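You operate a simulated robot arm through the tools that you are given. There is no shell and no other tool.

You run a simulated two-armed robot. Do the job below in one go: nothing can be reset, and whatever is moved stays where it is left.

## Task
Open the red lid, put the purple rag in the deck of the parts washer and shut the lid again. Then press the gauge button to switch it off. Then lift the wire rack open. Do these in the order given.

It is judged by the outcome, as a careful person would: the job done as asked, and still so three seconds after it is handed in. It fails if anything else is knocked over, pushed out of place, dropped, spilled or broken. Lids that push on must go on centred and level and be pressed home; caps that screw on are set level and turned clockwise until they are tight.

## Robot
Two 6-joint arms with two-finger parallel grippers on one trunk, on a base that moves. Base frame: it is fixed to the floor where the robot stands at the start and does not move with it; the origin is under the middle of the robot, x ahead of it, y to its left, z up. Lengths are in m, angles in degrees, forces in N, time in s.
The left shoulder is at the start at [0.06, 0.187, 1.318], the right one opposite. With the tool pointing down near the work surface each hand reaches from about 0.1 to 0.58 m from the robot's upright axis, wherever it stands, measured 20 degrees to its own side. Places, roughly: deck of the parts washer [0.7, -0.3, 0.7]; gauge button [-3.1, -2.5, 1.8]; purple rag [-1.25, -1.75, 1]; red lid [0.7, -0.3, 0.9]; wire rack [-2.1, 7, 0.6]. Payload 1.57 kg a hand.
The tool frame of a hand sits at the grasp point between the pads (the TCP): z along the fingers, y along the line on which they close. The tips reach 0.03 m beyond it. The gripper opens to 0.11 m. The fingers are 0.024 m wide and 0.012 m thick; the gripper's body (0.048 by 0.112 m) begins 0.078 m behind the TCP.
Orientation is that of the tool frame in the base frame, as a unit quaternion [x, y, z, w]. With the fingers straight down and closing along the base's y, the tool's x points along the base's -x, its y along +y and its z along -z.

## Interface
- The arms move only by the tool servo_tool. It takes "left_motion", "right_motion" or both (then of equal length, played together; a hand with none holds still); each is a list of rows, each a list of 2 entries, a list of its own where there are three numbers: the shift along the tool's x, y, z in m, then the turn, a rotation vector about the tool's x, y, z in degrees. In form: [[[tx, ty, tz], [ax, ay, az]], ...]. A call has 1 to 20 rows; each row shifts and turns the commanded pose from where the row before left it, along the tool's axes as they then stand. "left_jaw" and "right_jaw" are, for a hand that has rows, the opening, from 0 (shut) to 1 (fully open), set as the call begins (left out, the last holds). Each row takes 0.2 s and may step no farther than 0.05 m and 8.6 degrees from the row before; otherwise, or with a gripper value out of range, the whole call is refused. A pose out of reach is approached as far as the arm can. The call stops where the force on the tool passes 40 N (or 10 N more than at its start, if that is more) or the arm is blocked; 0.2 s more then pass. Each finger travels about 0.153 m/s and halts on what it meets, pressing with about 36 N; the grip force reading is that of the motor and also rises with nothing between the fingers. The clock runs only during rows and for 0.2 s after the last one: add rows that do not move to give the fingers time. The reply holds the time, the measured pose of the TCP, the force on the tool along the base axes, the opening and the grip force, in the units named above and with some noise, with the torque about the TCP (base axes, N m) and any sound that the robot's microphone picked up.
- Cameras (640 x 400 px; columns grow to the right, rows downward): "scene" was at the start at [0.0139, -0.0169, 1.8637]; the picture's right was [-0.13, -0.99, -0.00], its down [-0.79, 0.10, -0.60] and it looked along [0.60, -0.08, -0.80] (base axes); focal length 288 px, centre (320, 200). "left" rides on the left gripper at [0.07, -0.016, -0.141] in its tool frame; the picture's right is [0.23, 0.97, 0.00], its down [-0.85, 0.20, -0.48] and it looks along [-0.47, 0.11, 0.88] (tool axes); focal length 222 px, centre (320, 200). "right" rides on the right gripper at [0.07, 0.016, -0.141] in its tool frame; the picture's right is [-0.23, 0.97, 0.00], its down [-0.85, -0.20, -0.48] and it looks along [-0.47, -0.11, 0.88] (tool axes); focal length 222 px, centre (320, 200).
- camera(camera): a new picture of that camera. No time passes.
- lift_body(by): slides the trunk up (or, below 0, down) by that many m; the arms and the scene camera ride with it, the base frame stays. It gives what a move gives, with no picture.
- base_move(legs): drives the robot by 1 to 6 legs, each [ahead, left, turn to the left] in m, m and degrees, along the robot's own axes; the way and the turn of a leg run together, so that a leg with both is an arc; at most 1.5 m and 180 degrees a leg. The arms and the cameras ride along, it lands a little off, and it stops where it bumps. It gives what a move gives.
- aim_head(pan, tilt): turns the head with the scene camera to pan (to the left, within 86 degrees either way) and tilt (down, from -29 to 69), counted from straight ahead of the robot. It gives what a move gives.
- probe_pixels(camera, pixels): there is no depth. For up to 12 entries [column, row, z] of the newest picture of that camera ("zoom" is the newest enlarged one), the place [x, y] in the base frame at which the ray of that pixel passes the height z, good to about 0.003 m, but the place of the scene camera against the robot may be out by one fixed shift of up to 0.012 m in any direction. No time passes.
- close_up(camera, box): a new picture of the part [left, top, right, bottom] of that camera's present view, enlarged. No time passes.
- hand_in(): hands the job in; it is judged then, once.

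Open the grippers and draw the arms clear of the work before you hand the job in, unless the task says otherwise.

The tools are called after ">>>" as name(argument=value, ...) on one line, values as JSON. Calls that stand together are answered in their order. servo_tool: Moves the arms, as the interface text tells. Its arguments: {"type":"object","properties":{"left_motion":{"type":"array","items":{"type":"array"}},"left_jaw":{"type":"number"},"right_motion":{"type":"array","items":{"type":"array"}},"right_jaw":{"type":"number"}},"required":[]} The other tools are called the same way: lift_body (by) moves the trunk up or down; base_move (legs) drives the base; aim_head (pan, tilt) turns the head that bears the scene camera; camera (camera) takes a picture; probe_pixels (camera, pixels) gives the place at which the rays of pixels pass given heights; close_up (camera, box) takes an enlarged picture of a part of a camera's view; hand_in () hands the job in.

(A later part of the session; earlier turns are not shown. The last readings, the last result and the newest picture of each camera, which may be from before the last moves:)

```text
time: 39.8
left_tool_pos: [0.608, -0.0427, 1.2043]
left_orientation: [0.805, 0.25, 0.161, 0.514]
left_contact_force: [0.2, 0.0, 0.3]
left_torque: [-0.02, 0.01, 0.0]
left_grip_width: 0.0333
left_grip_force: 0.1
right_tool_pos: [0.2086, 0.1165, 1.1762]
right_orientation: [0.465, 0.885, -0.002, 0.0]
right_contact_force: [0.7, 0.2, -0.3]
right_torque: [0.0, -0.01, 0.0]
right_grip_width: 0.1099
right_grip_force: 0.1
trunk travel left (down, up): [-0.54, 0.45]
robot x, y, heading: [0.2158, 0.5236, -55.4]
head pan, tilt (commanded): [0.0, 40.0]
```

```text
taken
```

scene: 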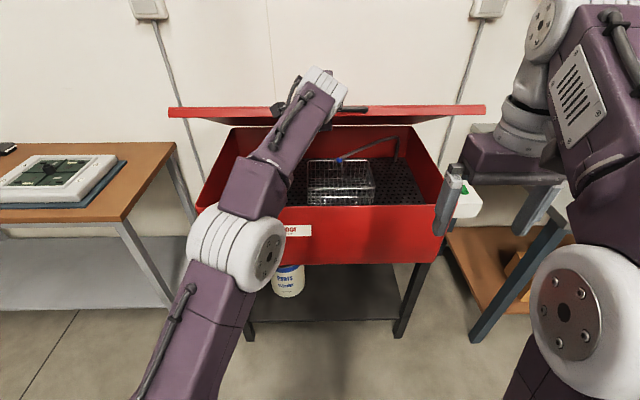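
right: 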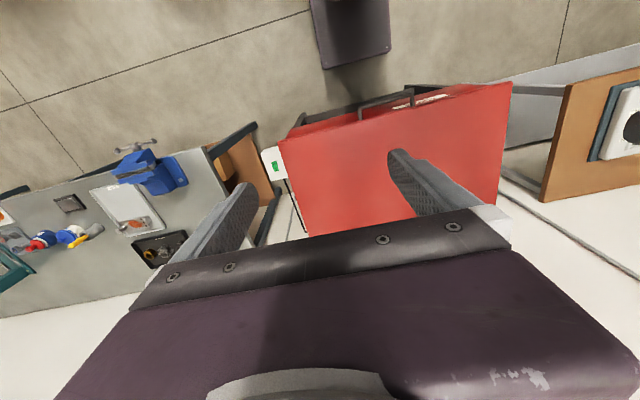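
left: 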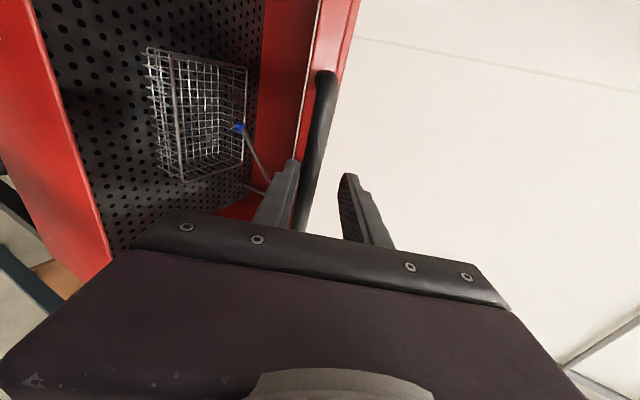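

It works well — z 1.204 (~30°), negligible forces. I continue: trunk +0.105 and base +0.075 in sub-steps.

>>> lift_body(by=0.035)

>>> base_move(legs=[[0.023, 0, 0]])

>>> lift_body(by=0.035)

>>> base_move(legs=[[0.025, 0, 0]])

>>> lift_body(by=0.033)

>>> base_move(legs=[[0.027, 0, 0]])

>>> camera(camera="left")

>>> camera(camera="scene")

```text
time: 40.5
left_tool_pos: [0.6081, -0.0428, 1.2384]
left_orientation: [0.805, 0.252, 0.159, 0.514]
left_contact_force: [0.7, 0.4, -0.7]
left_torque: [0.0, 0.0, -0.01]
left_grip_width: 0.0329
left_grip_force: 0.1
right_tool_pos: [0.2094, 0.1133, 1.2112]
right_orientation: [0.465, 0.885, -0.001, 0.0]
right_contact_force: [0.6, 0.2, -0.2]
right_torque: [0.0, 0.0, -0.02]
right_grip_width: 0.1101
right_grip_force: 0.1
trunk travel left (down, up): [-0.575, 0.415]
robot x, y, heading: [0.2229, 0.5216, -55.4]
head pan, tilt (commanded): [0.0, 40.0]
```

```text
time: 41.3
left_tool_pos: [0.6205, -0.0598, 1.2406]
left_orientation: [0.805, 0.251, 0.159, 0.514]
left_contact_force: [0.1, -0.1, 0.0]
left_torque: [-0.02, 0.05, 0.0]
left_grip_width: 0.0331
left_grip_force: 0.1
right_tool_pos: [0.2208, 0.0984, 1.2122]
right_orientation: [0.465, 0.885, -0.002, 0.0]
right_contact_force: [-0.1, 0.7, 0.3]
right_torque: [-0.02, -0.03, -0.03]
right_grip_width: 0.1103
right_grip_force: 0.1
trunk travel left (down, up): [-0.575, 0.415]
robot x, y, heading: [0.2327, 0.5036, -55.3]
head pan, tilt (commanded): [0.0, 40.0]
```

```text
time: 42.1
left_tool_pos: [0.6218, -0.062, 1.2734]
left_orientation: [0.805, 0.251, 0.159, 0.514]
left_contact_force: [-1.0, 1.1, 0.2]
left_torque: [0.02, -0.03, -0.01]
left_grip_width: 0.0331
left_grip_force: 0.1
right_tool_pos: [0.2226, 0.0959, 1.2456]
right_orientation: [0.466, 0.885, -0.002, -0.001]
right_contact_force: [-0.5, 0.2, 0.4]
right_torque: [0.01, -0.01, 0.0]
right_grip_width: 0.1101
right_grip_force: 0.0
trunk travel left (down, up): [-0.61, 0.38]
robot x, y, heading: [0.2309, 0.5006, -55.3]
head pan, tilt (commanded): [0.0, 40.0]
```

```text
time: 42.9
left_tool_pos: [0.6341, -0.079, 1.2764]
left_orientation: [0.804, 0.251, 0.16, 0.515]
left_contact_force: [0.5, 0.8, -0.2]
left_torque: [-0.02, -0.02, 0.03]
left_grip_width: 0.033
left_grip_force: 0.1
right_tool_pos: [0.2343, 0.079, 1.2478]
right_orientation: [0.465, 0.885, -0.003, 0.0]
right_contact_force: [-0.4, 0.2, 0.4]
right_torque: [-0.03, -0.01, 0.0]
right_grip_width: 0.1099
right_grip_force: 0.1
trunk travel left (down, up): [-0.61, 0.38]
robot x, y, heading: [0.2474, 0.4837, -55.2]
head pan, tilt (commanded): [0.0, 40.0]
```

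```text
time: 43.7
left_tool_pos: [0.6361, -0.083, 1.3071]
left_orientation: [0.805, 0.251, 0.16, 0.514]
left_contact_force: [-0.5, -0.3, -1.5]
left_torque: [0.01, 0.01, 0.0]
left_grip_width: 0.033
left_grip_force: 0.0
right_tool_pos: [0.2375, 0.0749, 1.2795]
right_orientation: [0.465, 0.885, -0.001, -0.001]
right_contact_force: [-0.2, -0.5, 0.8]
right_torque: [0.02, -0.01, -0.02]
right_grip_width: 0.11
right_grip_force: 0.1
trunk travel left (down, up): [-0.643, 0.347]
robot x, y, heading: [0.244, 0.4819, -55.1]
head pan, tilt (commanded): [0.0, 40.0]
```

```text
time: 44.5
left_tool_pos: [0.6484, -0.1, 1.3103]
left_orientation: [0.803, 0.251, 0.16, 0.516]
left_contact_force: [-0.4, 0.8, 0.2]
left_torque: [-0.02, 0.0, -0.02]
left_grip_width: 0.0331
left_grip_force: 0.0
right_tool_pos: [0.2487, 0.0573, 1.2801]
right_orientation: [0.465, 0.885, -0.003, 0.002]
right_contact_force: [-0.3, -0.3, -0.5]
right_torque: [-0.04, -0.07, 0.01]
right_grip_width: 0.11
right_grip_force: 0.1
trunk travel left (down, up): [-0.643, 0.347]
robot x, y, heading: [0.262, 0.4584, -55.2]
head pan, tilt (commanded): [0.0, 40.0]
```

```text
taken
```

left: 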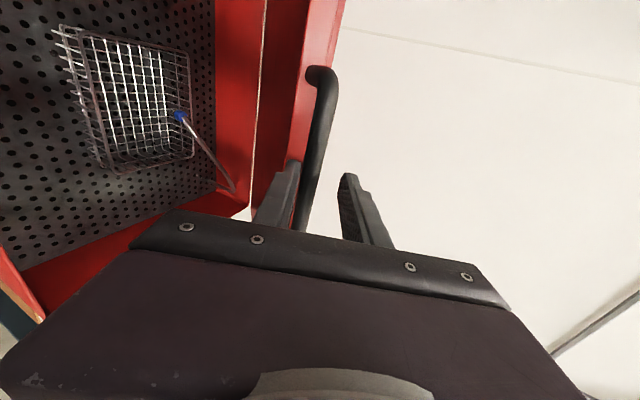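

```text
taken
```

scene: 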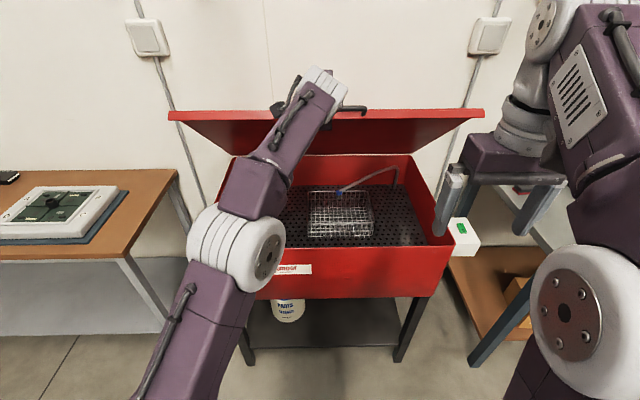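

Angle ~43°, forces near zero and the bar is still caged. I continue toward ~60°.

>>> base_move(legs=[[0.016, 0, 0]])

>>> lift_body(by=0.03)

>>> base_move(legs=[[0.035, 0, 0]])

>>> lift_body(by=0.03)

>>> base_move(legs=[[0.036, 0, 0]])

>>> camera(camera="left")

>>> camera(camera="scene")

```text
time: 45.3
left_tool_pos: [0.6579, -0.1145, 1.3086]
left_orientation: [0.804, 0.251, 0.159, 0.515]
left_contact_force: [0.2, 0.4, 0.4]
left_torque: [-0.01, 0.0, -0.01]
left_grip_width: 0.0331
left_grip_force: 0.0
right_tool_pos: [0.2596, 0.0427, 1.2788]
right_orientation: [0.465, 0.885, -0.003, 0.001]
right_contact_force: [0.2, -0.7, 0.3]
right_torque: [-0.01, -0.06, 0.02]
right_grip_width: 0.11
right_grip_force: 0.0
trunk travel left (down, up): [-0.643, 0.347]
robot x, y, heading: [0.2674, 0.4418, -55.2]
head pan, tilt (commanded): [0.0, 40.0]
```

```text
time: 46.1
left_tool_pos: [0.6588, -0.1178, 1.3374]
left_orientation: [0.804, 0.251, 0.16, 0.515]
left_contact_force: [0.3, -0.8, -0.9]
left_torque: [0.0, 0.01, 0.0]
left_grip_width: 0.033
left_grip_force: 0.1
right_tool_pos: [0.2604, 0.0422, 1.3095]
right_orientation: [0.465, 0.885, -0.001, 0.0]
right_contact_force: [0.0, -1.3, 0.4]
right_torque: [0.06, -0.02, 0.04]
right_grip_width: 0.11
right_grip_force: 0.1
trunk travel left (down, up): [-0.673, 0.317]
robot x, y, heading: [0.2705, 0.4423, -55.3]
head pan, tilt (commanded): [0.0, 40.0]
```

```text
time: 46.9
left_tool_pos: [0.6768, -0.1439, 1.3397]
left_orientation: [0.803, 0.251, 0.16, 0.517]
left_contact_force: [-0.7, -0.3, 1.7]
left_torque: [0.09, 0.06, -0.01]
left_grip_width: 0.0339
left_grip_force: 0.5
right_tool_pos: [0.2792, 0.0148, 1.3106]
right_orientation: [0.464, 0.886, -0.002, 0.001]
right_contact_force: [-0.2, 0.6, 0.1]
right_torque: [-0.05, -0.05, -0.01]
right_grip_width: 0.11
right_grip_force: 0.0
trunk travel left (down, up): [-0.673, 0.317]
robot x, y, heading: [0.2875, 0.4198, -55.3]
head pan, tilt (commanded): [0.0, 40.0]
```

```text
time: 47.7
left_tool_pos: [0.6794, -0.1468, 1.367]
left_orientation: [0.804, 0.251, 0.159, 0.515]
left_contact_force: [0.6, -0.7, 1.8]
left_torque: [-0.06, -0.04, 0.01]
left_grip_width: 0.0346
left_grip_force: 1.0
right_tool_pos: [0.2807, 0.0113, 1.339]
right_orientation: [0.465, 0.885, -0.001, -0.001]
right_contact_force: [0.0, -1.1, 0.3]
right_torque: [0.01, -0.03, -0.01]
right_grip_width: 0.1099
right_grip_force: 0.1
trunk travel left (down, up): [-0.703, 0.287]
robot x, y, heading: [0.2918, 0.4165, -55.4]
head pan, tilt (commanded): [0.0, 40.0]
```

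```text
time: 48.5
left_tool_pos: [0.6972, -0.1732, 1.3704]
left_orientation: [0.803, 0.251, 0.16, 0.516]
left_contact_force: [-0.9, -0.7, 1.8]
left_torque: [0.16, 0.11, -0.02]
left_grip_width: 0.0342
left_grip_force: 0.8
right_tool_pos: [0.2989, -0.015, 1.34]
right_orientation: [0.464, 0.886, -0.003, 0.002]
right_contact_force: [-0.3, 0.2, -0.3]
right_torque: [-0.03, -0.02, 0.03]
right_grip_width: 0.1101
right_grip_force: 0.1
trunk travel left (down, up): [-0.703, 0.287]
robot x, y, heading: [0.3099, 0.3865, -55.1]
head pan, tilt (commanded): [0.0, 40.0]
```

```text
taken
```

left: 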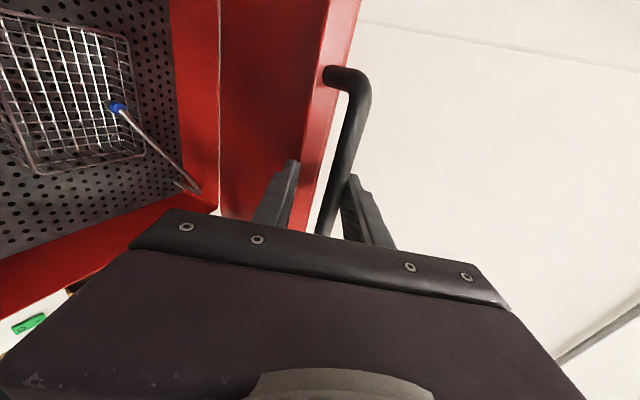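

```text
taken
```

scene: 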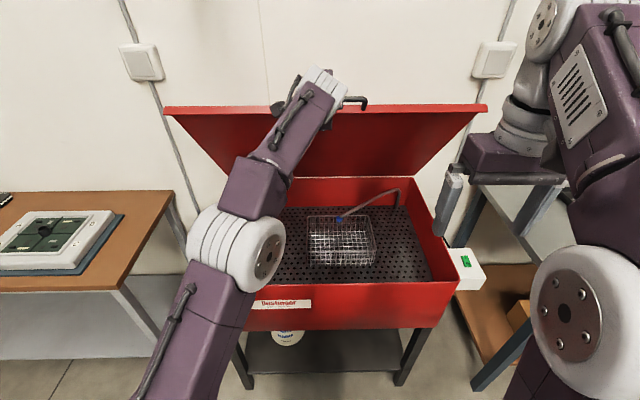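

Now the bar presses the upper finger with a slight upward force, so the lid's assist carries it past ~50°. I keep guiding it up gently.

>>> lift_body(by=0.025)

>>> base_move(legs=[[0.035, 0, 0]])

>>> lift_body(by=0.022)

>>> base_move(legs=[[0.035, 0, 0]])

>>> lift_body(by=0.022)

>>> camera(camera="left")

>>> camera(camera="scene")

```text
time: 49.2
left_tool_pos: [0.6995, -0.1748, 1.3941]
left_orientation: [0.803, 0.252, 0.159, 0.516]
left_contact_force: [-0.4, -1.1, 2.8]
left_torque: [0.19, 0.12, 0.0]
left_grip_width: 0.0351
left_grip_force: 1.3
right_tool_pos: [0.302, -0.0169, 1.3656]
right_orientation: [0.466, 0.885, -0.002, 0.0]
right_contact_force: [0.9, 0.9, 0.5]
right_torque: [0.0, 0.0, 0.01]
right_grip_width: 0.11
right_grip_force: 0.1
trunk travel left (down, up): [-0.728, 0.262]
robot x, y, heading: [0.3088, 0.3907, -55.4]
head pan, tilt (commanded): [0.0, 40.0]
```

```text
time: 50.1
left_tool_pos: [0.7175, -0.2013, 1.3937]
left_orientation: [0.804, 0.25, 0.159, 0.516]
left_contact_force: [1.2, 1.2, 3.2]
left_torque: [-0.14, -0.02, -0.02]
left_grip_width: 0.0342
left_grip_force: 0.9
right_tool_pos: [0.3179, -0.0432, 1.3656]
right_orientation: [0.464, 0.886, -0.003, 0.002]
right_contact_force: [-0.1, 0.8, 0.0]
right_torque: [0.01, -0.03, 0.01]
right_grip_width: 0.1101
right_grip_force: 0.1
trunk travel left (down, up): [-0.728, 0.262]
robot x, y, heading: [0.3337, 0.357, -55.5]
head pan, tilt (commanded): [0.0, 40.0]
```

```text
time: 50.8
left_tool_pos: [0.7193, -0.2047, 1.4153]
left_orientation: [0.804, 0.25, 0.16, 0.516]
left_contact_force: [0.0, 0.0, 2.1]
left_torque: [-0.13, -0.03, 0.01]
left_grip_width: 0.0353
left_grip_force: 1.1
right_tool_pos: [0.3205, -0.0454, 1.3864]
right_orientation: [0.465, 0.886, -0.002, 0.0]
right_contact_force: [-0.3, -0.4, -0.1]
right_torque: [-0.01, -0.03, 0.02]
right_grip_width: 0.11
right_grip_force: 0.0
trunk travel left (down, up): [-0.75, 0.24]
robot x, y, heading: [0.3272, 0.3606, -55.4]
head pan, tilt (commanded): [0.0, 40.0]
```

```text
time: 51.6
left_tool_pos: [0.735, -0.229, 1.4167]
left_orientation: [0.804, 0.25, 0.16, 0.515]
left_contact_force: [-1.4, 2.9, 4.0]
left_torque: [-0.16, -0.03, -0.01]
left_grip_width: 0.0341
left_grip_force: 1.2
right_tool_pos: [0.337, -0.0698, 1.3878]
right_orientation: [0.465, 0.885, -0.003, 0.001]
right_contact_force: [-0.7, 0.1, 0.0]
right_torque: [0.03, -0.02, 0.02]
right_grip_width: 0.1101
right_grip_force: 0.1
trunk travel left (down, up): [-0.75, 0.24]
robot x, y, heading: [0.3481, 0.3323, -55.8]
head pan, tilt (commanded): [0.0, 40.0]
```

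```text
time: 52.3
left_tool_pos: [0.739, -0.2317, 1.4375]
left_orientation: [0.804, 0.251, 0.159, 0.515]
left_contact_force: [-1.1, 0.7, 3.7]
left_torque: [-0.12, -0.03, 0.0]
left_grip_width: 0.0351
left_grip_force: 0.9
right_tool_pos: [0.3386, -0.0731, 1.4093]
right_orientation: [0.465, 0.885, -0.002, -0.001]
right_contact_force: [0.1, 0.4, -0.6]
right_torque: [0.02, 0.02, 0.05]
right_grip_width: 0.1101
right_grip_force: 0.0
trunk travel left (down, up): [-0.772, 0.218]
robot x, y, heading: [0.3478, 0.3342, -55.4]
head pan, tilt (commanded): [0.0, 40.0]
```

```text
taken
```

left: 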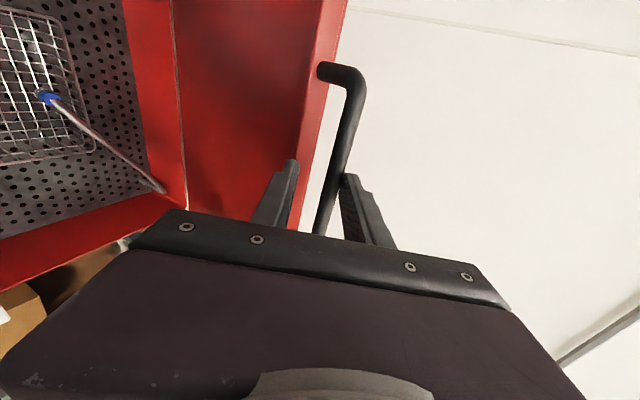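

```text
taken
```

scene: 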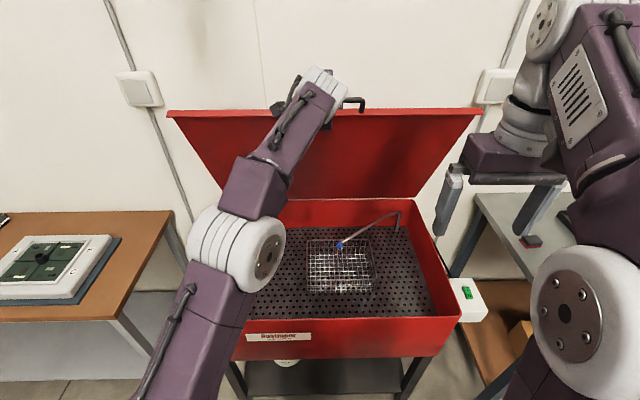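

About 62° open and the assist still pulls gently upward (4 N). I continue in small steps toward its stop.

>>> base_move(legs=[[0.04, 0, 0]])

>>> lift_body(by=0.018)

>>> base_move(legs=[[0.04, 0, 0]])

>>> lift_body(by=0.016)

>>> camera(camera="left")

>>> camera(camera="scene")

```text
time: 53.2
left_tool_pos: [0.7575, -0.2645, 1.4366]
left_orientation: [0.805, 0.25, 0.16, 0.514]
left_contact_force: [1.0, -0.1, 4.4]
left_torque: [-0.03, 0.01, 0.01]
left_grip_width: 0.0351
left_grip_force: 1.8
right_tool_pos: [0.3597, -0.1046, 1.4084]
right_orientation: [0.466, 0.885, -0.002, 0.002]
right_contact_force: [0.3, 0.3, 0.0]
right_torque: [0.04, -0.03, 0.01]
right_grip_width: 0.1099
right_grip_force: 0.1
trunk travel left (down, up): [-0.772, 0.218]
robot x, y, heading: [0.3716, 0.2996, -55.2]
head pan, tilt (commanded): [0.0, 40.0]
```

```text
time: 53.8
left_tool_pos: [0.7604, -0.2658, 1.455]
left_orientation: [0.805, 0.25, 0.159, 0.514]
left_contact_force: [0.5, -0.3, 2.5]
left_torque: [-0.08, 0.0, 0.05]
left_grip_width: 0.0355
left_grip_force: 1.5
right_tool_pos: [0.3626, -0.1075, 1.4275]
right_orientation: [0.465, 0.885, -0.002, 0.0]
right_contact_force: [0.3, 0.5, 1.0]
right_torque: [0.02, 0.03, 0.02]
right_grip_width: 0.1099
right_grip_force: 0.1
trunk travel left (down, up): [-0.79, 0.2]
robot x, y, heading: [0.3733, 0.2984, -55.5]
head pan, tilt (commanded): [0.0, 40.0]
```

```text
time: 54.7
left_tool_pos: [0.7814, -0.2956, 1.453]
left_orientation: [0.805, 0.25, 0.159, 0.514]
left_contact_force: [0.7, -0.8, 4.0]
left_torque: [-0.08, -0.02, 0.0]
left_grip_width: 0.0352
left_grip_force: 1.6
right_tool_pos: [0.3829, -0.1373, 1.4271]
right_orientation: [0.466, 0.885, -0.003, 0.001]
right_contact_force: [0.6, -0.5, 0.6]
right_torque: [-0.03, -0.05, 0.04]
right_grip_width: 0.1102
right_grip_force: 0.1
trunk travel left (down, up): [-0.79, 0.2]
robot x, y, heading: [0.3973, 0.2676, -55.4]
head pan, tilt (commanded): [0.0, 40.0]
```

```text
time: 55.4
left_tool_pos: [0.7827, -0.2981, 1.4689]
left_orientation: [0.806, 0.25, 0.159, 0.512]
left_contact_force: [0.4, 0.4, 3.2]
left_torque: [-0.1, -0.01, 0.0]
left_grip_width: 0.0354
left_grip_force: 1.6
right_tool_pos: [0.3844, -0.1396, 1.4436]
right_orientation: [0.466, 0.885, -0.003, 0.0]
right_contact_force: [0.4, 1.0, 0.6]
right_torque: [0.04, 0.03, 0.0]
right_grip_width: 0.1099
right_grip_force: 0.1
trunk travel left (down, up): [-0.806, 0.184]
robot x, y, heading: [0.3948, 0.263, -55.1]
head pan, tilt (commanded): [0.0, 40.0]
```

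```text
taken
```

left: 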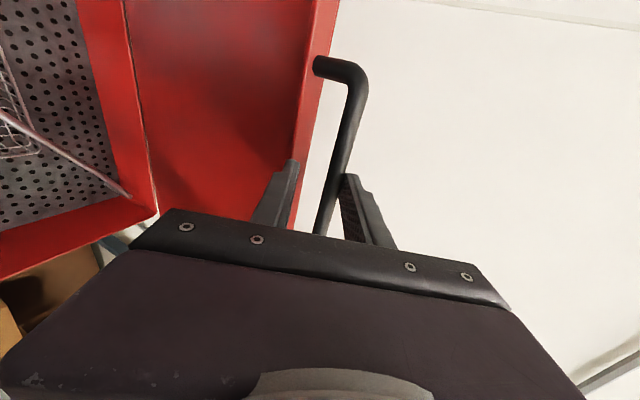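

```text
taken
```

scene: 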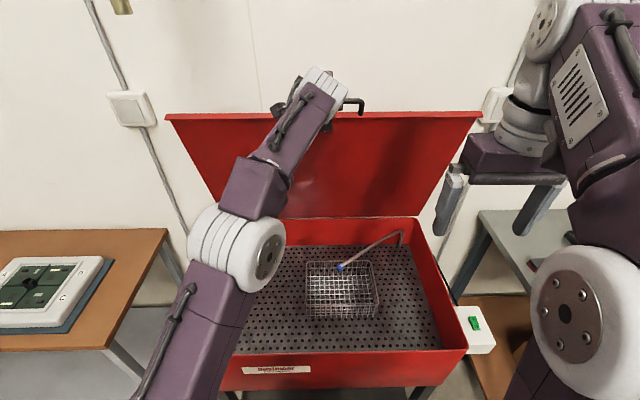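

About 70° open. I continue with the arm itself (extending forward and up along the tangent) rather than driving closer.

>>> servo_tool(left_motion=[[[0, 0.014, 0.0146], [0, 0, 0]], [[0, 0.014, 0.0146], [0, 0, 0]], [[0, 0.013, 0.015], [0, 0, 0]], [[0, 0.012, 0.0155], [0, 0, 0]]])

>>> camera(camera="left")

>>> camera(camera="scene")

```text
time: 56.4
left_tool_pos: [0.7969, -0.3091, 1.4576]
left_orientation: [0.806, 0.25, 0.159, 0.513]
left_contact_force: [-1.0, -0.3, 11.3]
left_torque: [-0.17, -0.03, 0.02]
left_grip_width: 0.0418
left_grip_force: 5.1
left hand out of reach, approached as far as the arm can: row 1, 2, 3, 4
right_tool_pos: [0.383, -0.1374, 1.4453]
right_orientation: [0.466, 0.885, -0.003, 0.003]
right_contact_force: [-0.1, 0.0, 0.2]
right_torque: [-0.05, 0.03, -0.01]
right_grip_width: 0.11
right_grip_force: 0.2
trunk travel left (down, up): [-0.806, 0.184]
robot x, y, heading: [0.3974, 0.2636, -55.2]
head pan, tilt (commanded): [0.0, 40.0]
```

```text
taken
```

left: 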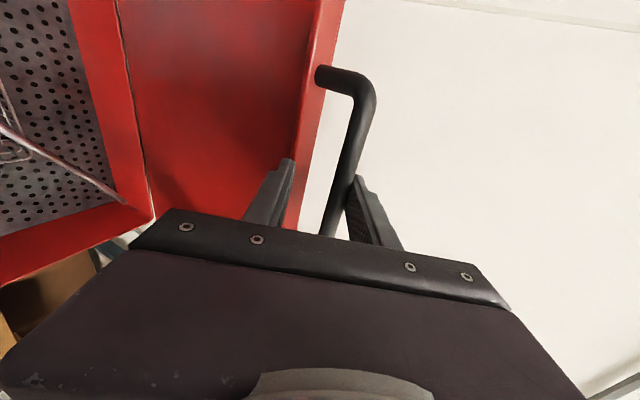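

```text
taken
```

scene: 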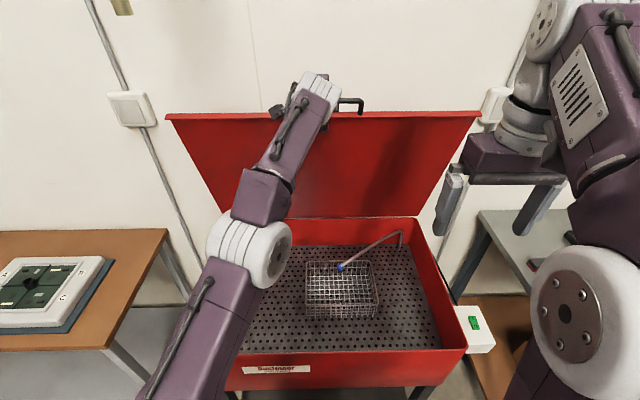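

The arm hit its reach limit and dipped, so the upper finger now holds the lid back (11 N). I raise the trunk to follow the lid upward.

>>> lift_body(by=0.03)

>>> camera(camera="left")

```text
time: 57.1
left_tool_pos: [0.7987, -0.3108, 1.4864]
left_orientation: [0.806, 0.251, 0.159, 0.512]
left_contact_force: [-0.3, 0.0, -0.4]
left_torque: [0.02, 0.01, 0.01]
left_grip_width: 0.0331
left_grip_force: 0.0
right_tool_pos: [0.3846, -0.1389, 1.4735]
right_orientation: [0.466, 0.885, -0.003, 0.001]
right_contact_force: [0.1, -0.4, -0.2]
right_torque: [-0.01, -0.05, -0.03]
right_grip_width: 0.1102
right_grip_force: 0.0
trunk travel left (down, up): [-0.836, 0.154]
robot x, y, heading: [0.395, 0.2639, -55.6]
head pan, tilt (commanded): [0.0, 40.0]
```

```text
taken
```

left: 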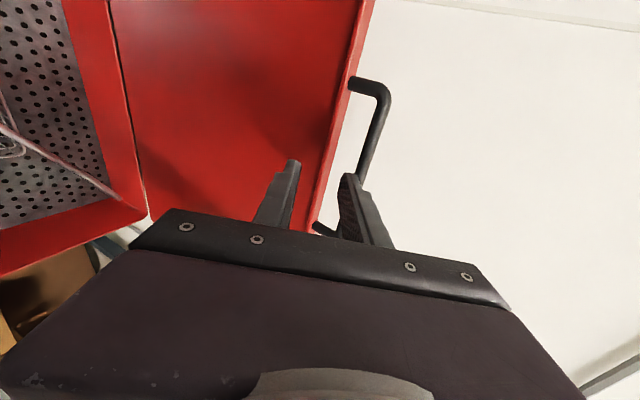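

The bar has slipped free past the upper finger and the lid swung on by itself; no contact force remains. I check the scene.

>>> camera(camera="scene")

>>> base_move(legs=[[-0.15, 0, 0]])

>>> camera(camera="scene")

```text
taken
```

scene: 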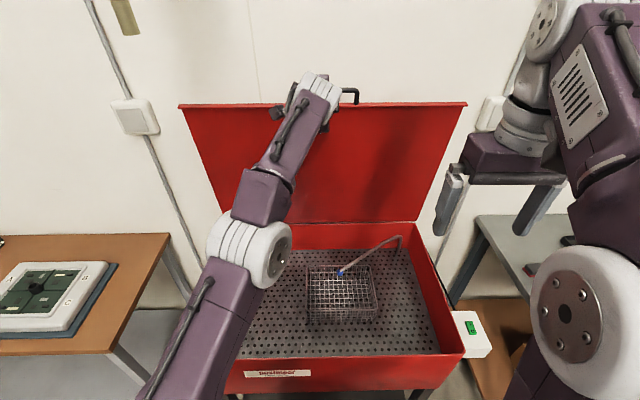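

```text
time: 58.5
left_tool_pos: [0.718, -0.1934, 1.4844]
left_orientation: [0.808, 0.25, 0.159, 0.51]
left_contact_force: [-0.3, 0.2, -0.2]
left_torque: [0.04, -0.02, -0.01]
left_grip_width: 0.033
left_grip_force: 0.1
right_tool_pos: [0.3016, -0.0209, 1.4723]
right_orientation: [0.466, 0.885, -0.001, -0.001]
right_contact_force: [0.2, -1.0, 0.1]
right_torque: [0.06, 0.05, -0.01]
right_grip_width: 0.1101
right_grip_force: 0.0
trunk travel left (down, up): [-0.836, 0.154]
robot x, y, heading: [0.31, 0.3882, -55.4]
head pan, tilt (commanded): [0.0, 40.0]
```

```text
taken
```

scene: 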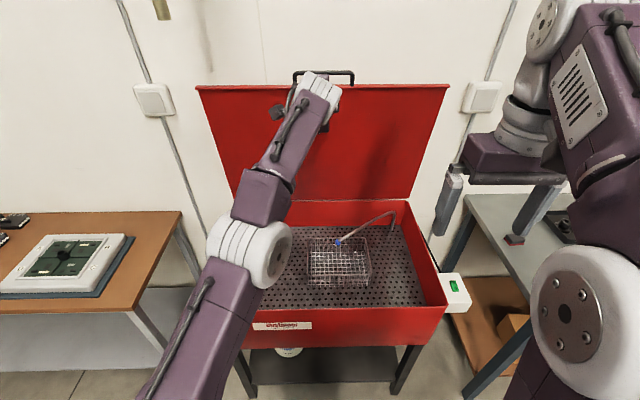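

The lid now stands open on its own. I back away a little more, then fold the left arm back to a compact tool-down pose before driving to the rag.

>>> base_move(legs=[[-0.15, 0, 0]])

>>> servo_tool(left_motion=[[[0, 0, -0.02], [0, 0, -8.18]], [[0, 0, -0.02], [0, 0, -8.18]], [[0, 0, -0.02], [0, 0, -8.18]], [[0, 0, -0.02], [0, 0, -8.18]], [[0, 0, -0.02], [0, 0, -8.18]], [[0, 0, -0.02], [0, 0, -8.18]], [[0, 0, -0.02], [0, 0, -8.18]], [[0, 0, 0], [0, 0, -8.18]], [[0, 0, 0], [0, 0, -8.18]], [[0, 0, 0], [0, 0, -8.18]], [[0, 0, 0], [0, 0, -8.18]], [[0.015, 0, 0], [0, 8.06, 0]], [[0.015, 0, 0], [0, 8.06, 0]], [[0.015, 0, 0], [0, 8.06, 0]], [[0.015, 0, 0], [0, 8.06, 0]], [[0.015, 0, 0], [0, 8.06, 0]], [[0.015, 0, 0], [0, 8.06, 0]], [[0.015, 0, 0], [0, 8.06, 0]], [[0.015, 0, 0], [0, 8.06, 0]]], left_jaw=0.3)

>>> camera(camera="scene")

```text
time: 59.8
left_tool_pos: [0.6347, -0.0673, 1.4846]
left_orientation: [0.807, 0.251, 0.159, 0.511]
left_contact_force: [-0.2, -0.5, -0.8]
left_torque: [0.0, 0.01, 0.01]
left_grip_width: 0.0331
left_grip_force: 0.0
right_tool_pos: [0.2179, 0.1032, 1.4736]
right_orientation: [0.465, 0.885, -0.002, 0.0]
right_contact_force: [1.5, -0.3, 0.0]
right_torque: [0.03, 0.05, -0.02]
right_grip_width: 0.1099
right_grip_force: 0.1
trunk travel left (down, up): [-0.836, 0.154]
robot x, y, heading: [0.2234, 0.5112, -55.1]
head pan, tilt (commanded): [0.0, 40.0]
```

```text
time: 63.8
left_tool_pos: [0.495, 0.1651, 1.4401]
left_orientation: [0.464, 0.884, -0.024, 0.044]
left_contact_force: [0.0, 0.8, -0.2]
left_torque: [-0.01, -0.01, 0.02]
left_grip_width: 0.033
left_grip_force: 0.1
left hand out of reach, approached as far as the arm can: row 15, 16, 17, 18, 19
right_tool_pos: [0.2167, 0.1062, 1.4714]
right_orientation: [0.464, 0.886, -0.002, 0.0]
right_contact_force: [0.7, -0.3, 0.1]
right_torque: [-0.02, -0.02, 0.01]
right_grip_width: 0.1099
right_grip_force: 0.1
trunk travel left (down, up): [-0.836, 0.154]
robot x, y, heading: [0.223, 0.5112, -55.3]
head pan, tilt (commanded): [0.0, 40.0]
```

```text
taken
```

scene: 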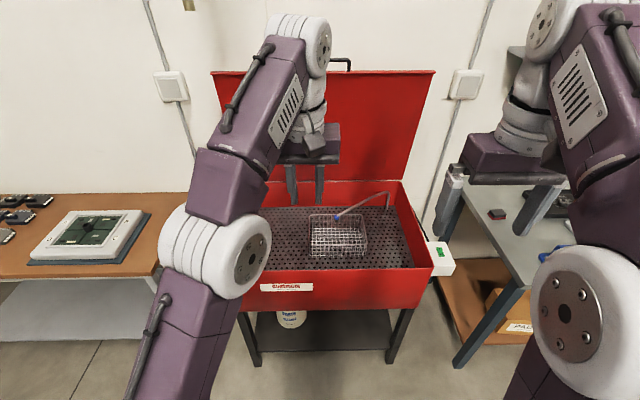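

The lid stays open. I pull the left hand in closer and turn the robot 90° right to look down the corridor along the bench.

>>> servo_tool(left_motion=[[[0.03, 0, 0], [0, 5, 0]], [[0.03, 0, 0], [0, 0, 0]], [[0.03, 0, 0], [0, 0, 0]]])

>>> base_move(legs=[[0, 0, -90]])

>>> aim_head(pan=0, tilt=30)

>>> camera(camera="scene")

```text
time: 64.6
left_tool_pos: [0.4428, 0.2431, 1.4373]
left_orientation: [0.465, 0.886, -0.003, 0.006]
left_contact_force: [0.8, -0.2, 0.3]
left_torque: [-0.01, 0.03, -0.03]
left_grip_width: 0.0331
left_grip_force: 0.0
right_tool_pos: [0.215, 0.1068, 1.4733]
right_orientation: [0.465, 0.885, -0.003, 0.001]
right_contact_force: [-0.2, 0.1, 0.7]
right_torque: [-0.01, 0.01, 0.0]
right_grip_width: 0.1102
right_grip_force: 0.0
trunk travel left (down, up): [-0.836, 0.154]
robot x, y, heading: [0.2255, 0.5114, -55.4]
head pan, tilt (commanded): [0.0, 40.0]
```

```text
time: 68.9
left_tool_pos: [-0.0471, 0.296, 1.4361]
left_orientation: [0.956, 0.292, -0.005, 0.002]
left_contact_force: [0.3, -0.5, -0.5]
left_torque: [0.03, -0.01, 0.0]
left_grip_width: 0.0331
left_grip_force: 0.1
right_tool_pos: [-0.1796, 0.524, 1.4736]
right_orientation: [0.956, 0.292, -0.002, -0.002]
right_contact_force: [0.0, 0.0, -0.9]
right_torque: [-0.01, 0.01, 0.03]
right_grip_width: 0.11
right_grip_force: 0.0
trunk travel left (down, up): [-0.836, 0.154]
robot x, y, heading: [0.2281, 0.5086, -146.1]
head pan, tilt (commanded): [0.0, 40.0]
```

```text
time: 69.6
left_tool_pos: [-0.0464, 0.2968, 1.4371]
left_orientation: [0.956, 0.292, -0.004, 0.001]
left_contact_force: [0.1, 0.1, 0.5]
left_torque: [-0.01, 0.03, 0.0]
left_grip_width: 0.0329
left_grip_force: 0.1
right_tool_pos: [-0.1786, 0.5243, 1.4733]
right_orientation: [0.956, 0.293, -0.002, -0.002]
right_contact_force: [-0.6, 0.6, 0.1]
right_torque: [0.02, -0.02, -0.04]
right_grip_width: 0.1101
right_grip_force: 0.1
trunk travel left (down, up): [-0.836, 0.154]
robot x, y, heading: [0.2294, 0.5088, -146.0]
head pan, tilt (commanded): [0.0, 30.0]
```

```text
taken
```

scene: 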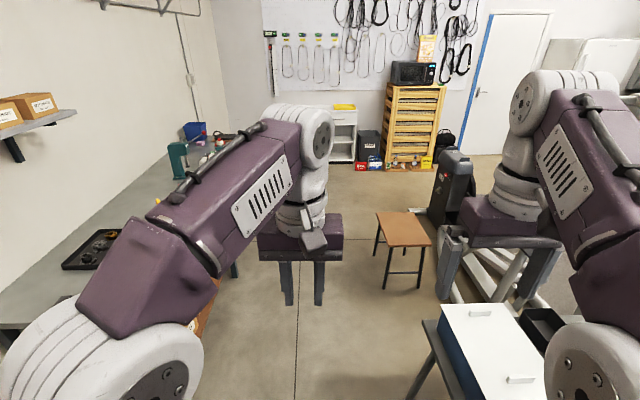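

The corridor ahead is clear apart from a small stool at (404,235). I probe the stool, the bench edge and grey table to plan the path.

>>> probe_pixels(camera="scene", pixels=[[378, 258, 0.0], [385, 288, 0.0], [418, 288, 0.0], [430, 250, 0.0], [440, 300, 0.0], [235, 275, 0.0], [425, 325, 0.75], [190, 150, 0.9], [165, 175, 0.9], [240, 140, 0.9], [362, 160, 0.0], [20, 325, 0.9]])

>>> aim_head(pan=40, tilt=35)

>>> camera(camera="scene")

```text
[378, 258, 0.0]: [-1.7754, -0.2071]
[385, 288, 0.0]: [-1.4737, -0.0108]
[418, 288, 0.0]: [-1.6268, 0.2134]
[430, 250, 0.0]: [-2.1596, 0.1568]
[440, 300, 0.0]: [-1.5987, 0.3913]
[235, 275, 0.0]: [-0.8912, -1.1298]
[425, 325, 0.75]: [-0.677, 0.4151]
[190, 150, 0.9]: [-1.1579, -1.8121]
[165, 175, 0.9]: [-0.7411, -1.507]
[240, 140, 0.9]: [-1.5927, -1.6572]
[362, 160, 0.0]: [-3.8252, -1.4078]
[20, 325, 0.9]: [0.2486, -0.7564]
```

```text
time: 70.7
left_tool_pos: [-0.0468, 0.2955, 1.4365]
left_orientation: [0.956, 0.292, -0.004, 0.001]
left_contact_force: [-0.6, 0.3, -0.1]
left_torque: [-0.01, 0.0, 0.0]
left_grip_width: 0.0331
left_grip_force: 0.0
right_tool_pos: [-0.1797, 0.5243, 1.4721]
right_orientation: [0.956, 0.292, -0.001, -0.001]
right_contact_force: [0.6, 0.1, -0.8]
right_torque: [0.03, -0.04, 0.01]
right_grip_width: 0.11
right_grip_force: 0.1
trunk travel left (down, up): [-0.836, 0.154]
robot x, y, heading: [0.2273, 0.5095, -145.8]
head pan, tilt (commanded): [40.0, 35.0]
```

```text
taken
```

scene: 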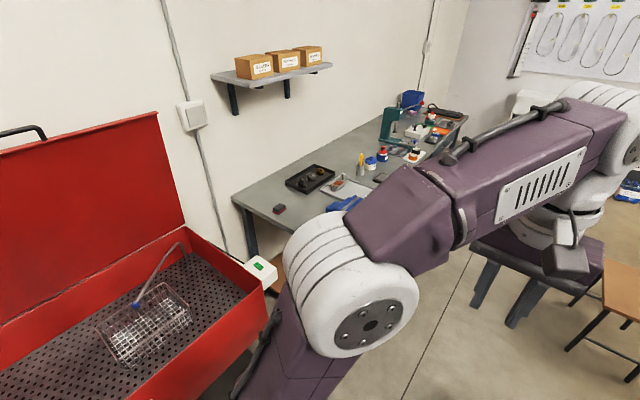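

The path along v≈0.25 is free (stool is at v≥0.82, bench front near v≈-0.4). I drive 2.4 m along the bench and turn left to face it.

>>> base_move(legs=[[1.2, 0, 0], [1.2, 0, 0], [0, 0, 90]])

>>> aim_head(pan=0, tilt=40)

>>> camera(camera="scene")

```text
time: 86.3
left_tool_pos: [-1.5812, -1.1184, 1.4376]
left_orientation: [0.479, 0.878, -0.002, 0.005]
left_contact_force: [-0.7, 0.1, -0.3]
left_torque: [-0.01, -0.01, 0.02]
left_grip_width: 0.0331
left_grip_force: 0.2
right_tool_pos: [-1.8138, -1.2479, 1.4732]
right_orientation: [0.479, 0.878, -0.002, -0.001]
right_contact_force: [-0.1, 0.5, -0.3]
right_torque: [-0.01, -0.01, 0.04]
right_grip_width: 0.1098
right_grip_force: 0.1
trunk travel left (down, up): [-0.836, 0.154]
robot x, y, heading: [-1.79, -0.8434, -57.3]
head pan, tilt (commanded): [40.0, 35.0]
```

```text
time: 87.4
left_tool_pos: [-1.5814, -1.1192, 1.4376]
left_orientation: [0.478, 0.878, -0.002, 0.005]
left_contact_force: [0.5, 0.3, -0.3]
left_torque: [0.04, 0.0, -0.01]
left_grip_width: 0.0331
left_grip_force: 0.0
right_tool_pos: [-1.8135, -1.248, 1.473]
right_orientation: [0.478, 0.878, -0.003, 0.0]
right_contact_force: [-0.5, 0.1, -0.1]
right_torque: [-0.01, 0.01, -0.02]
right_grip_width: 0.1099
right_grip_force: 0.0
trunk travel left (down, up): [-0.836, 0.154]
robot x, y, heading: [-1.792, -0.8418, -57.2]
head pan, tilt (commanded): [0.0, 40.0]
```

```text
taken
```

scene: 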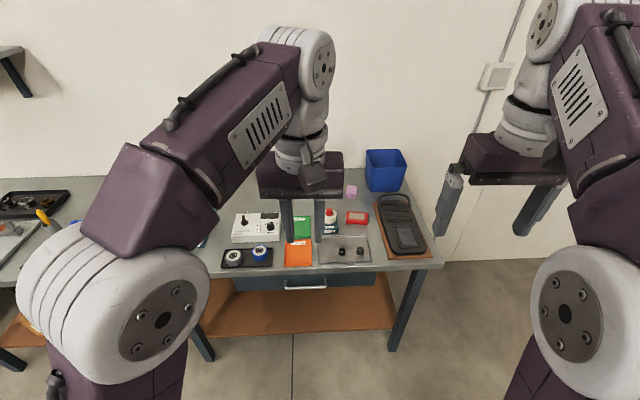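

A small purple item lies at (352,191) near the back of the bench; other items surround it. I zoom in and probe.

>>> close_up(camera="scene", box=[200, 140, 460, 300])

>>> probe_pixels(camera="scene", pixels=[[352, 191, 0.9], [352, 191, 1.0], [352, 197, 0.9], [442, 265, 0.9], [200, 275, 0.9], [400, 190, 0.9], [370, 190, 0.9], [300, 287, 0.8], [260, 332, 0.2]])

>>> camera(camera="right")

>>> camera(camera="left")

```text
2.46 times, centred on (330, 220) of scene
```

zoom: 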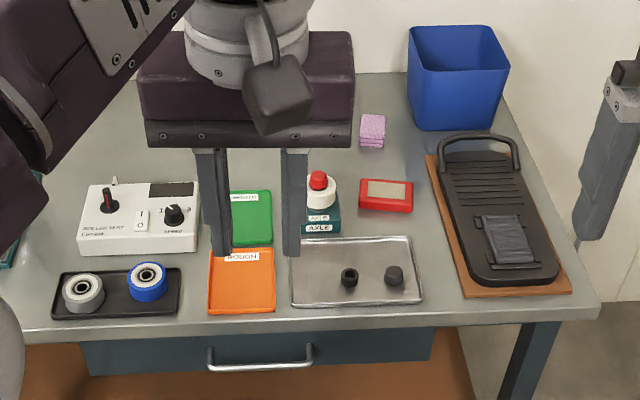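

```text
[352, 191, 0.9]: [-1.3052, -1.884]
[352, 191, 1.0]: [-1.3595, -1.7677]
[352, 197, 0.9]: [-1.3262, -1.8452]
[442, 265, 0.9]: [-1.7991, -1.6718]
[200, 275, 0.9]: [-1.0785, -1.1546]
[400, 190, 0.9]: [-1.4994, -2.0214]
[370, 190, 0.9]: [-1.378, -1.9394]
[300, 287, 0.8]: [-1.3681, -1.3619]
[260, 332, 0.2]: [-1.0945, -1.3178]
```

```text
taken
```

right: 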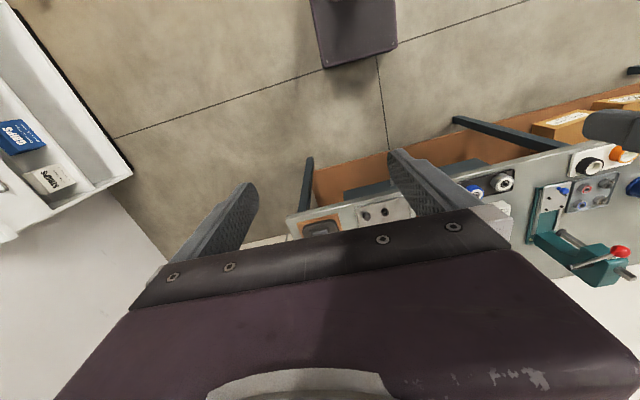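

```text
taken
```

left: 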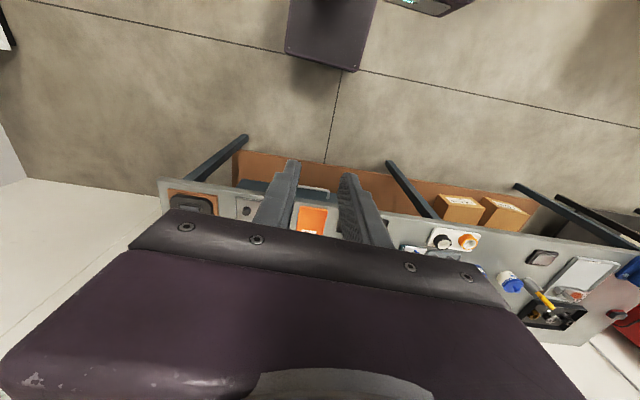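

The folded purple rag is at zoom (372,130), left of the blue bin, about 0.45 m behind the bench's front edge. I move closer to the bench (staying clear of its legs) to bring it into the right hand's reach.

>>> base_move(legs=[[0, 0, 1.5], [0.38, 0, 0]])

>>> aim_head(pan=-10, tilt=50)

>>> camera(camera="scene")

>>> camera(camera="right")

```text
time: 90.2
left_tool_pos: [-1.3676, -1.4235, 1.4377]
left_orientation: [0.47, 0.883, -0.003, 0.005]
left_contact_force: [-0.6, 0.5, -0.4]
left_torque: [-0.02, -0.02, 0.01]
left_grip_width: 0.0331
left_grip_force: 0.0
right_tool_pos: [-1.5968, -1.5548, 1.4726]
right_orientation: [0.47, 0.882, -0.002, 0.001]
right_contact_force: [0.0, -0.5, 0.0]
right_torque: [-0.05, 0.0, -0.02]
right_grip_width: 0.1102
right_grip_force: 0.0
trunk travel left (down, up): [-0.836, 0.154]
robot x, y, heading: [-1.5799, -1.1485, -56.0]
head pan, tilt (commanded): [0.0, 40.0]
```

```text
time: 90.9
left_tool_pos: [-1.3666, -1.4249, 1.4372]
left_orientation: [0.47, 0.883, -0.003, 0.005]
left_contact_force: [0.5, -0.6, 0.2]
left_torque: [-0.01, 0.02, -0.02]
left_grip_width: 0.0331
left_grip_force: 0.1
right_tool_pos: [-1.5963, -1.5563, 1.4735]
right_orientation: [0.47, 0.882, -0.001, 0.0]
right_contact_force: [-0.4, 0.5, 0.3]
right_torque: [0.0, -0.01, 0.04]
right_grip_width: 0.1098
right_grip_force: 0.0
trunk travel left (down, up): [-0.836, 0.154]
robot x, y, heading: [-1.5814, -1.1514, -56.0]
head pan, tilt (commanded): [-10.0, 50.0]
```

```text
taken
```

scene: 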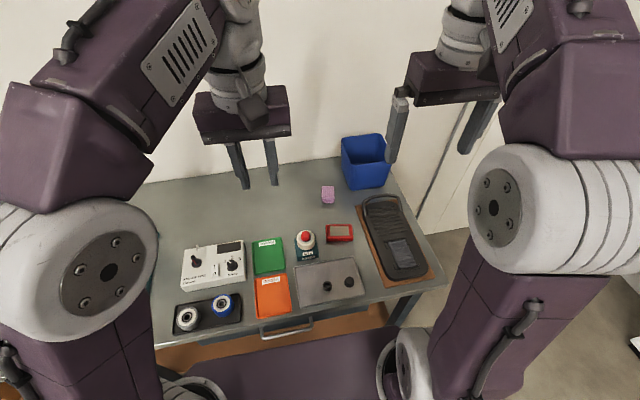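

```text
taken
```

right: 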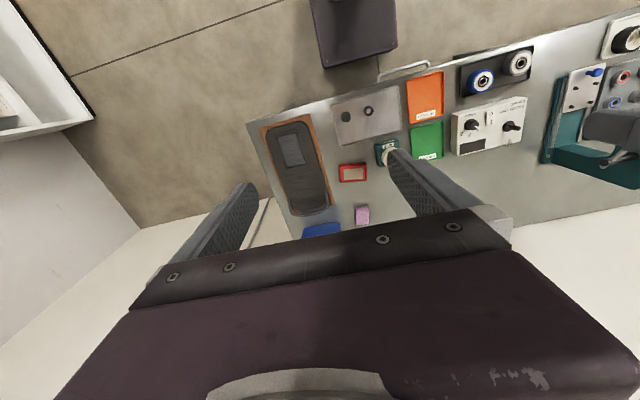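

I see the rag at scene (327,195) and right-camera (361,215). I triangulate its position from both views.

>>> probe_pixels(camera="scene", pixels=[[327, 195, 0.86], [327, 195, 0.9], [327, 195, 0.94], [327, 195, 0.98], [327, 202, 0.9], [327, 187, 0.9], [320, 195, 0.9], [334, 195, 0.9], [307, 245, 0.92], [345, 189, 0.9]])

>>> probe_pixels(camera="right", pixels=[[361, 215, 0.86], [361, 215, 0.9], [361, 215, 0.94], [361, 215, 0.98], [355, 215, 0.9], [368, 215, 0.9], [361, 206, 0.9], [361, 224, 0.9]])

>>> close_up(camera="right", box=[290, 130, 430, 230])

>>> close_up(camera="scene", box=[260, 120, 420, 260])

```text
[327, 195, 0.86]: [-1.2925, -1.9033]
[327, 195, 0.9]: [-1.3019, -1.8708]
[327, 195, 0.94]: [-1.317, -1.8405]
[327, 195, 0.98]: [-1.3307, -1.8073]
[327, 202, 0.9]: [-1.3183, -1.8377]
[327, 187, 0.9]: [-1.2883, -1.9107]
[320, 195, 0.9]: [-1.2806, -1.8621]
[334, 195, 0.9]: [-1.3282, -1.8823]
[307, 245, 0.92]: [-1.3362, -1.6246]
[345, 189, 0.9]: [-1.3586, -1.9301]
```

```text
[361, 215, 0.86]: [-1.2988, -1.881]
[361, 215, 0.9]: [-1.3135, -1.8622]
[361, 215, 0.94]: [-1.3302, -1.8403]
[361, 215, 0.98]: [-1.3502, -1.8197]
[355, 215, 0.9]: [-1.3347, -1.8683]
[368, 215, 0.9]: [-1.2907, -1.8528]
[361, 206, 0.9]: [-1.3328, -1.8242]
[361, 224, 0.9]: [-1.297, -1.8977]
```

```text
4.00 times, centred on (360, 180) of right
```

zoom: 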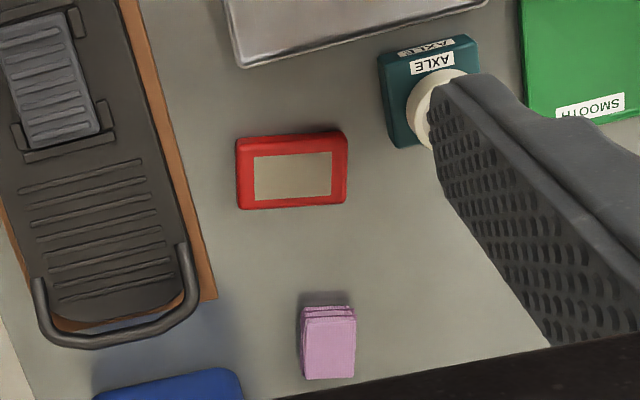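

```text
2.86 times, centred on (340, 190) of scene
```

zoom: 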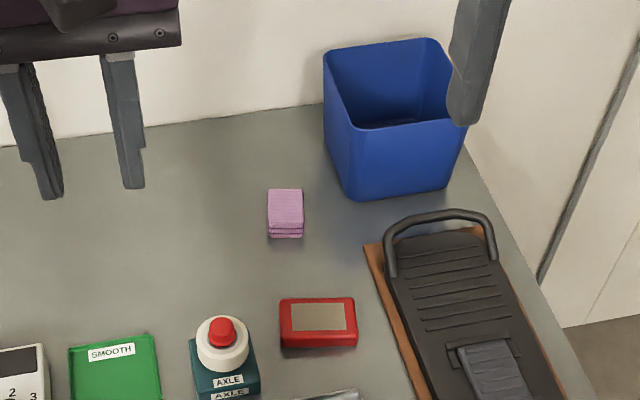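

Combining views, the rag is near u=-2.134, v=-0.785, z≈0.92. I move the base 0.04 m nearer, lower the trunk 0.1 m and send the right hand (tool-down) forward above the bench for a closer look.

>>> base_move(legs=[[0.04, 0, 0]])

>>> lift_body(by=-0.1)

>>> servo_tool(right_motion=[[[-0.04, 0.009, 0], [0, 0, 0]], [[-0.04, 0.009, 0], [0, 0, 0]], [[-0.04, 0.009, 0], [0, 0, 0]], [[-0.04, 0.009, 0], [0, 0, 0]], [[-0.04, 0.009, 0], [0, 0, 0]], [[-0.04, 0.009, 0], [0, 0, 0]], [[-0.03, 0.006, 0], [0, 0, 0]]], right_jaw=0.6)

>>> camera(camera="right")

>>> camera(camera="scene")

```text
time: 91.8
left_tool_pos: [-1.3494, -1.448, 1.4404]
left_orientation: [0.47, 0.883, -0.004, 0.009]
left_contact_force: [-1.3, 1.4, 0.3]
left_torque: [-0.1, -0.04, -0.03]
left_grip_width: 0.0329
left_grip_force: 0.0
right_tool_pos: [-1.5796, -1.5809, 1.4754]
right_orientation: [0.471, 0.882, -0.004, 0.004]
right_contact_force: [-0.8, 1.2, 1.3]
right_torque: [-0.08, -0.05, 0.02]
right_grip_width: 0.1103
right_grip_force: 0.0
trunk travel left (down, up): [-0.836, 0.154]
robot x, y, heading: [-1.5569, -1.1867, -56.1]
head pan, tilt (commanded): [-10.0, 50.0]
```

```text
time: 93.1
left_tool_pos: [-1.3451, -1.4579, 1.3374]
left_orientation: [0.47, 0.882, -0.003, 0.005]
left_contact_force: [0.3, -0.4, 0.4]
left_torque: [-0.01, 0.03, 0.0]
left_grip_width: 0.0328
left_grip_force: 0.1
right_tool_pos: [-1.5736, -1.5896, 1.3731]
right_orientation: [0.471, 0.882, -0.002, 0.001]
right_contact_force: [-0.3, 0.1, -0.4]
right_torque: [0.02, 0.03, -0.01]
right_grip_width: 0.11
right_grip_force: 0.1
trunk travel left (down, up): [-0.736, 0.254]
robot x, y, heading: [-1.5589, -1.1872, -55.8]
head pan, tilt (commanded): [-10.0, 50.0]
```

```text
time: 94.7
left_tool_pos: [-1.3439, -1.4571, 1.3373]
left_orientation: [0.47, 0.883, -0.002, 0.004]
left_contact_force: [-0.1, 0.0, -0.3]
left_torque: [0.03, -0.01, 0.02]
left_grip_width: 0.033
left_grip_force: 0.0
right_tool_pos: [-1.4268, -1.7005, 1.279]
right_orientation: [0.47, 0.882, -0.002, 0.0]
right_contact_force: [-0.5, -0.6, 0.0]
right_torque: [-0.02, 0.01, 0.01]
right_grip_width: 0.0661
right_grip_force: 0.1
right hand out of reach, approached as far as the arm can: row 2, 3, 4, 5, 6, 7
trunk travel left (down, up): [-0.736, 0.254]
robot x, y, heading: [-1.56, -1.1836, -56.0]
head pan, tilt (commanded): [-10.0, 50.0]
```

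```text
taken
```

right: 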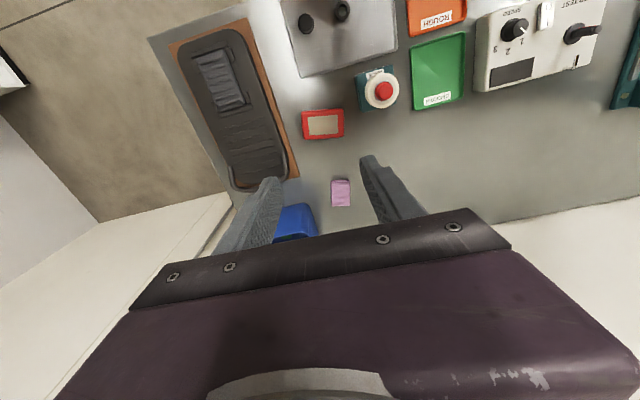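

```text
taken
```

scene: 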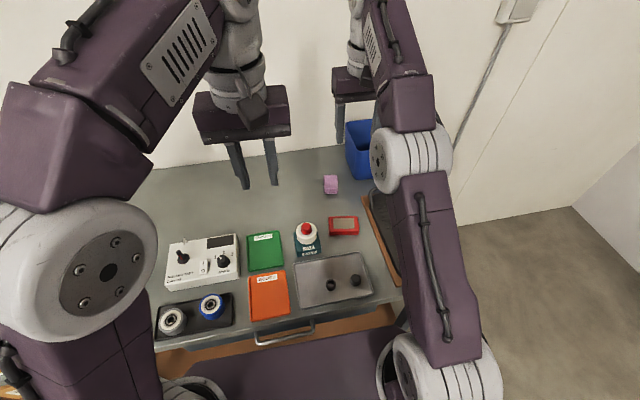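

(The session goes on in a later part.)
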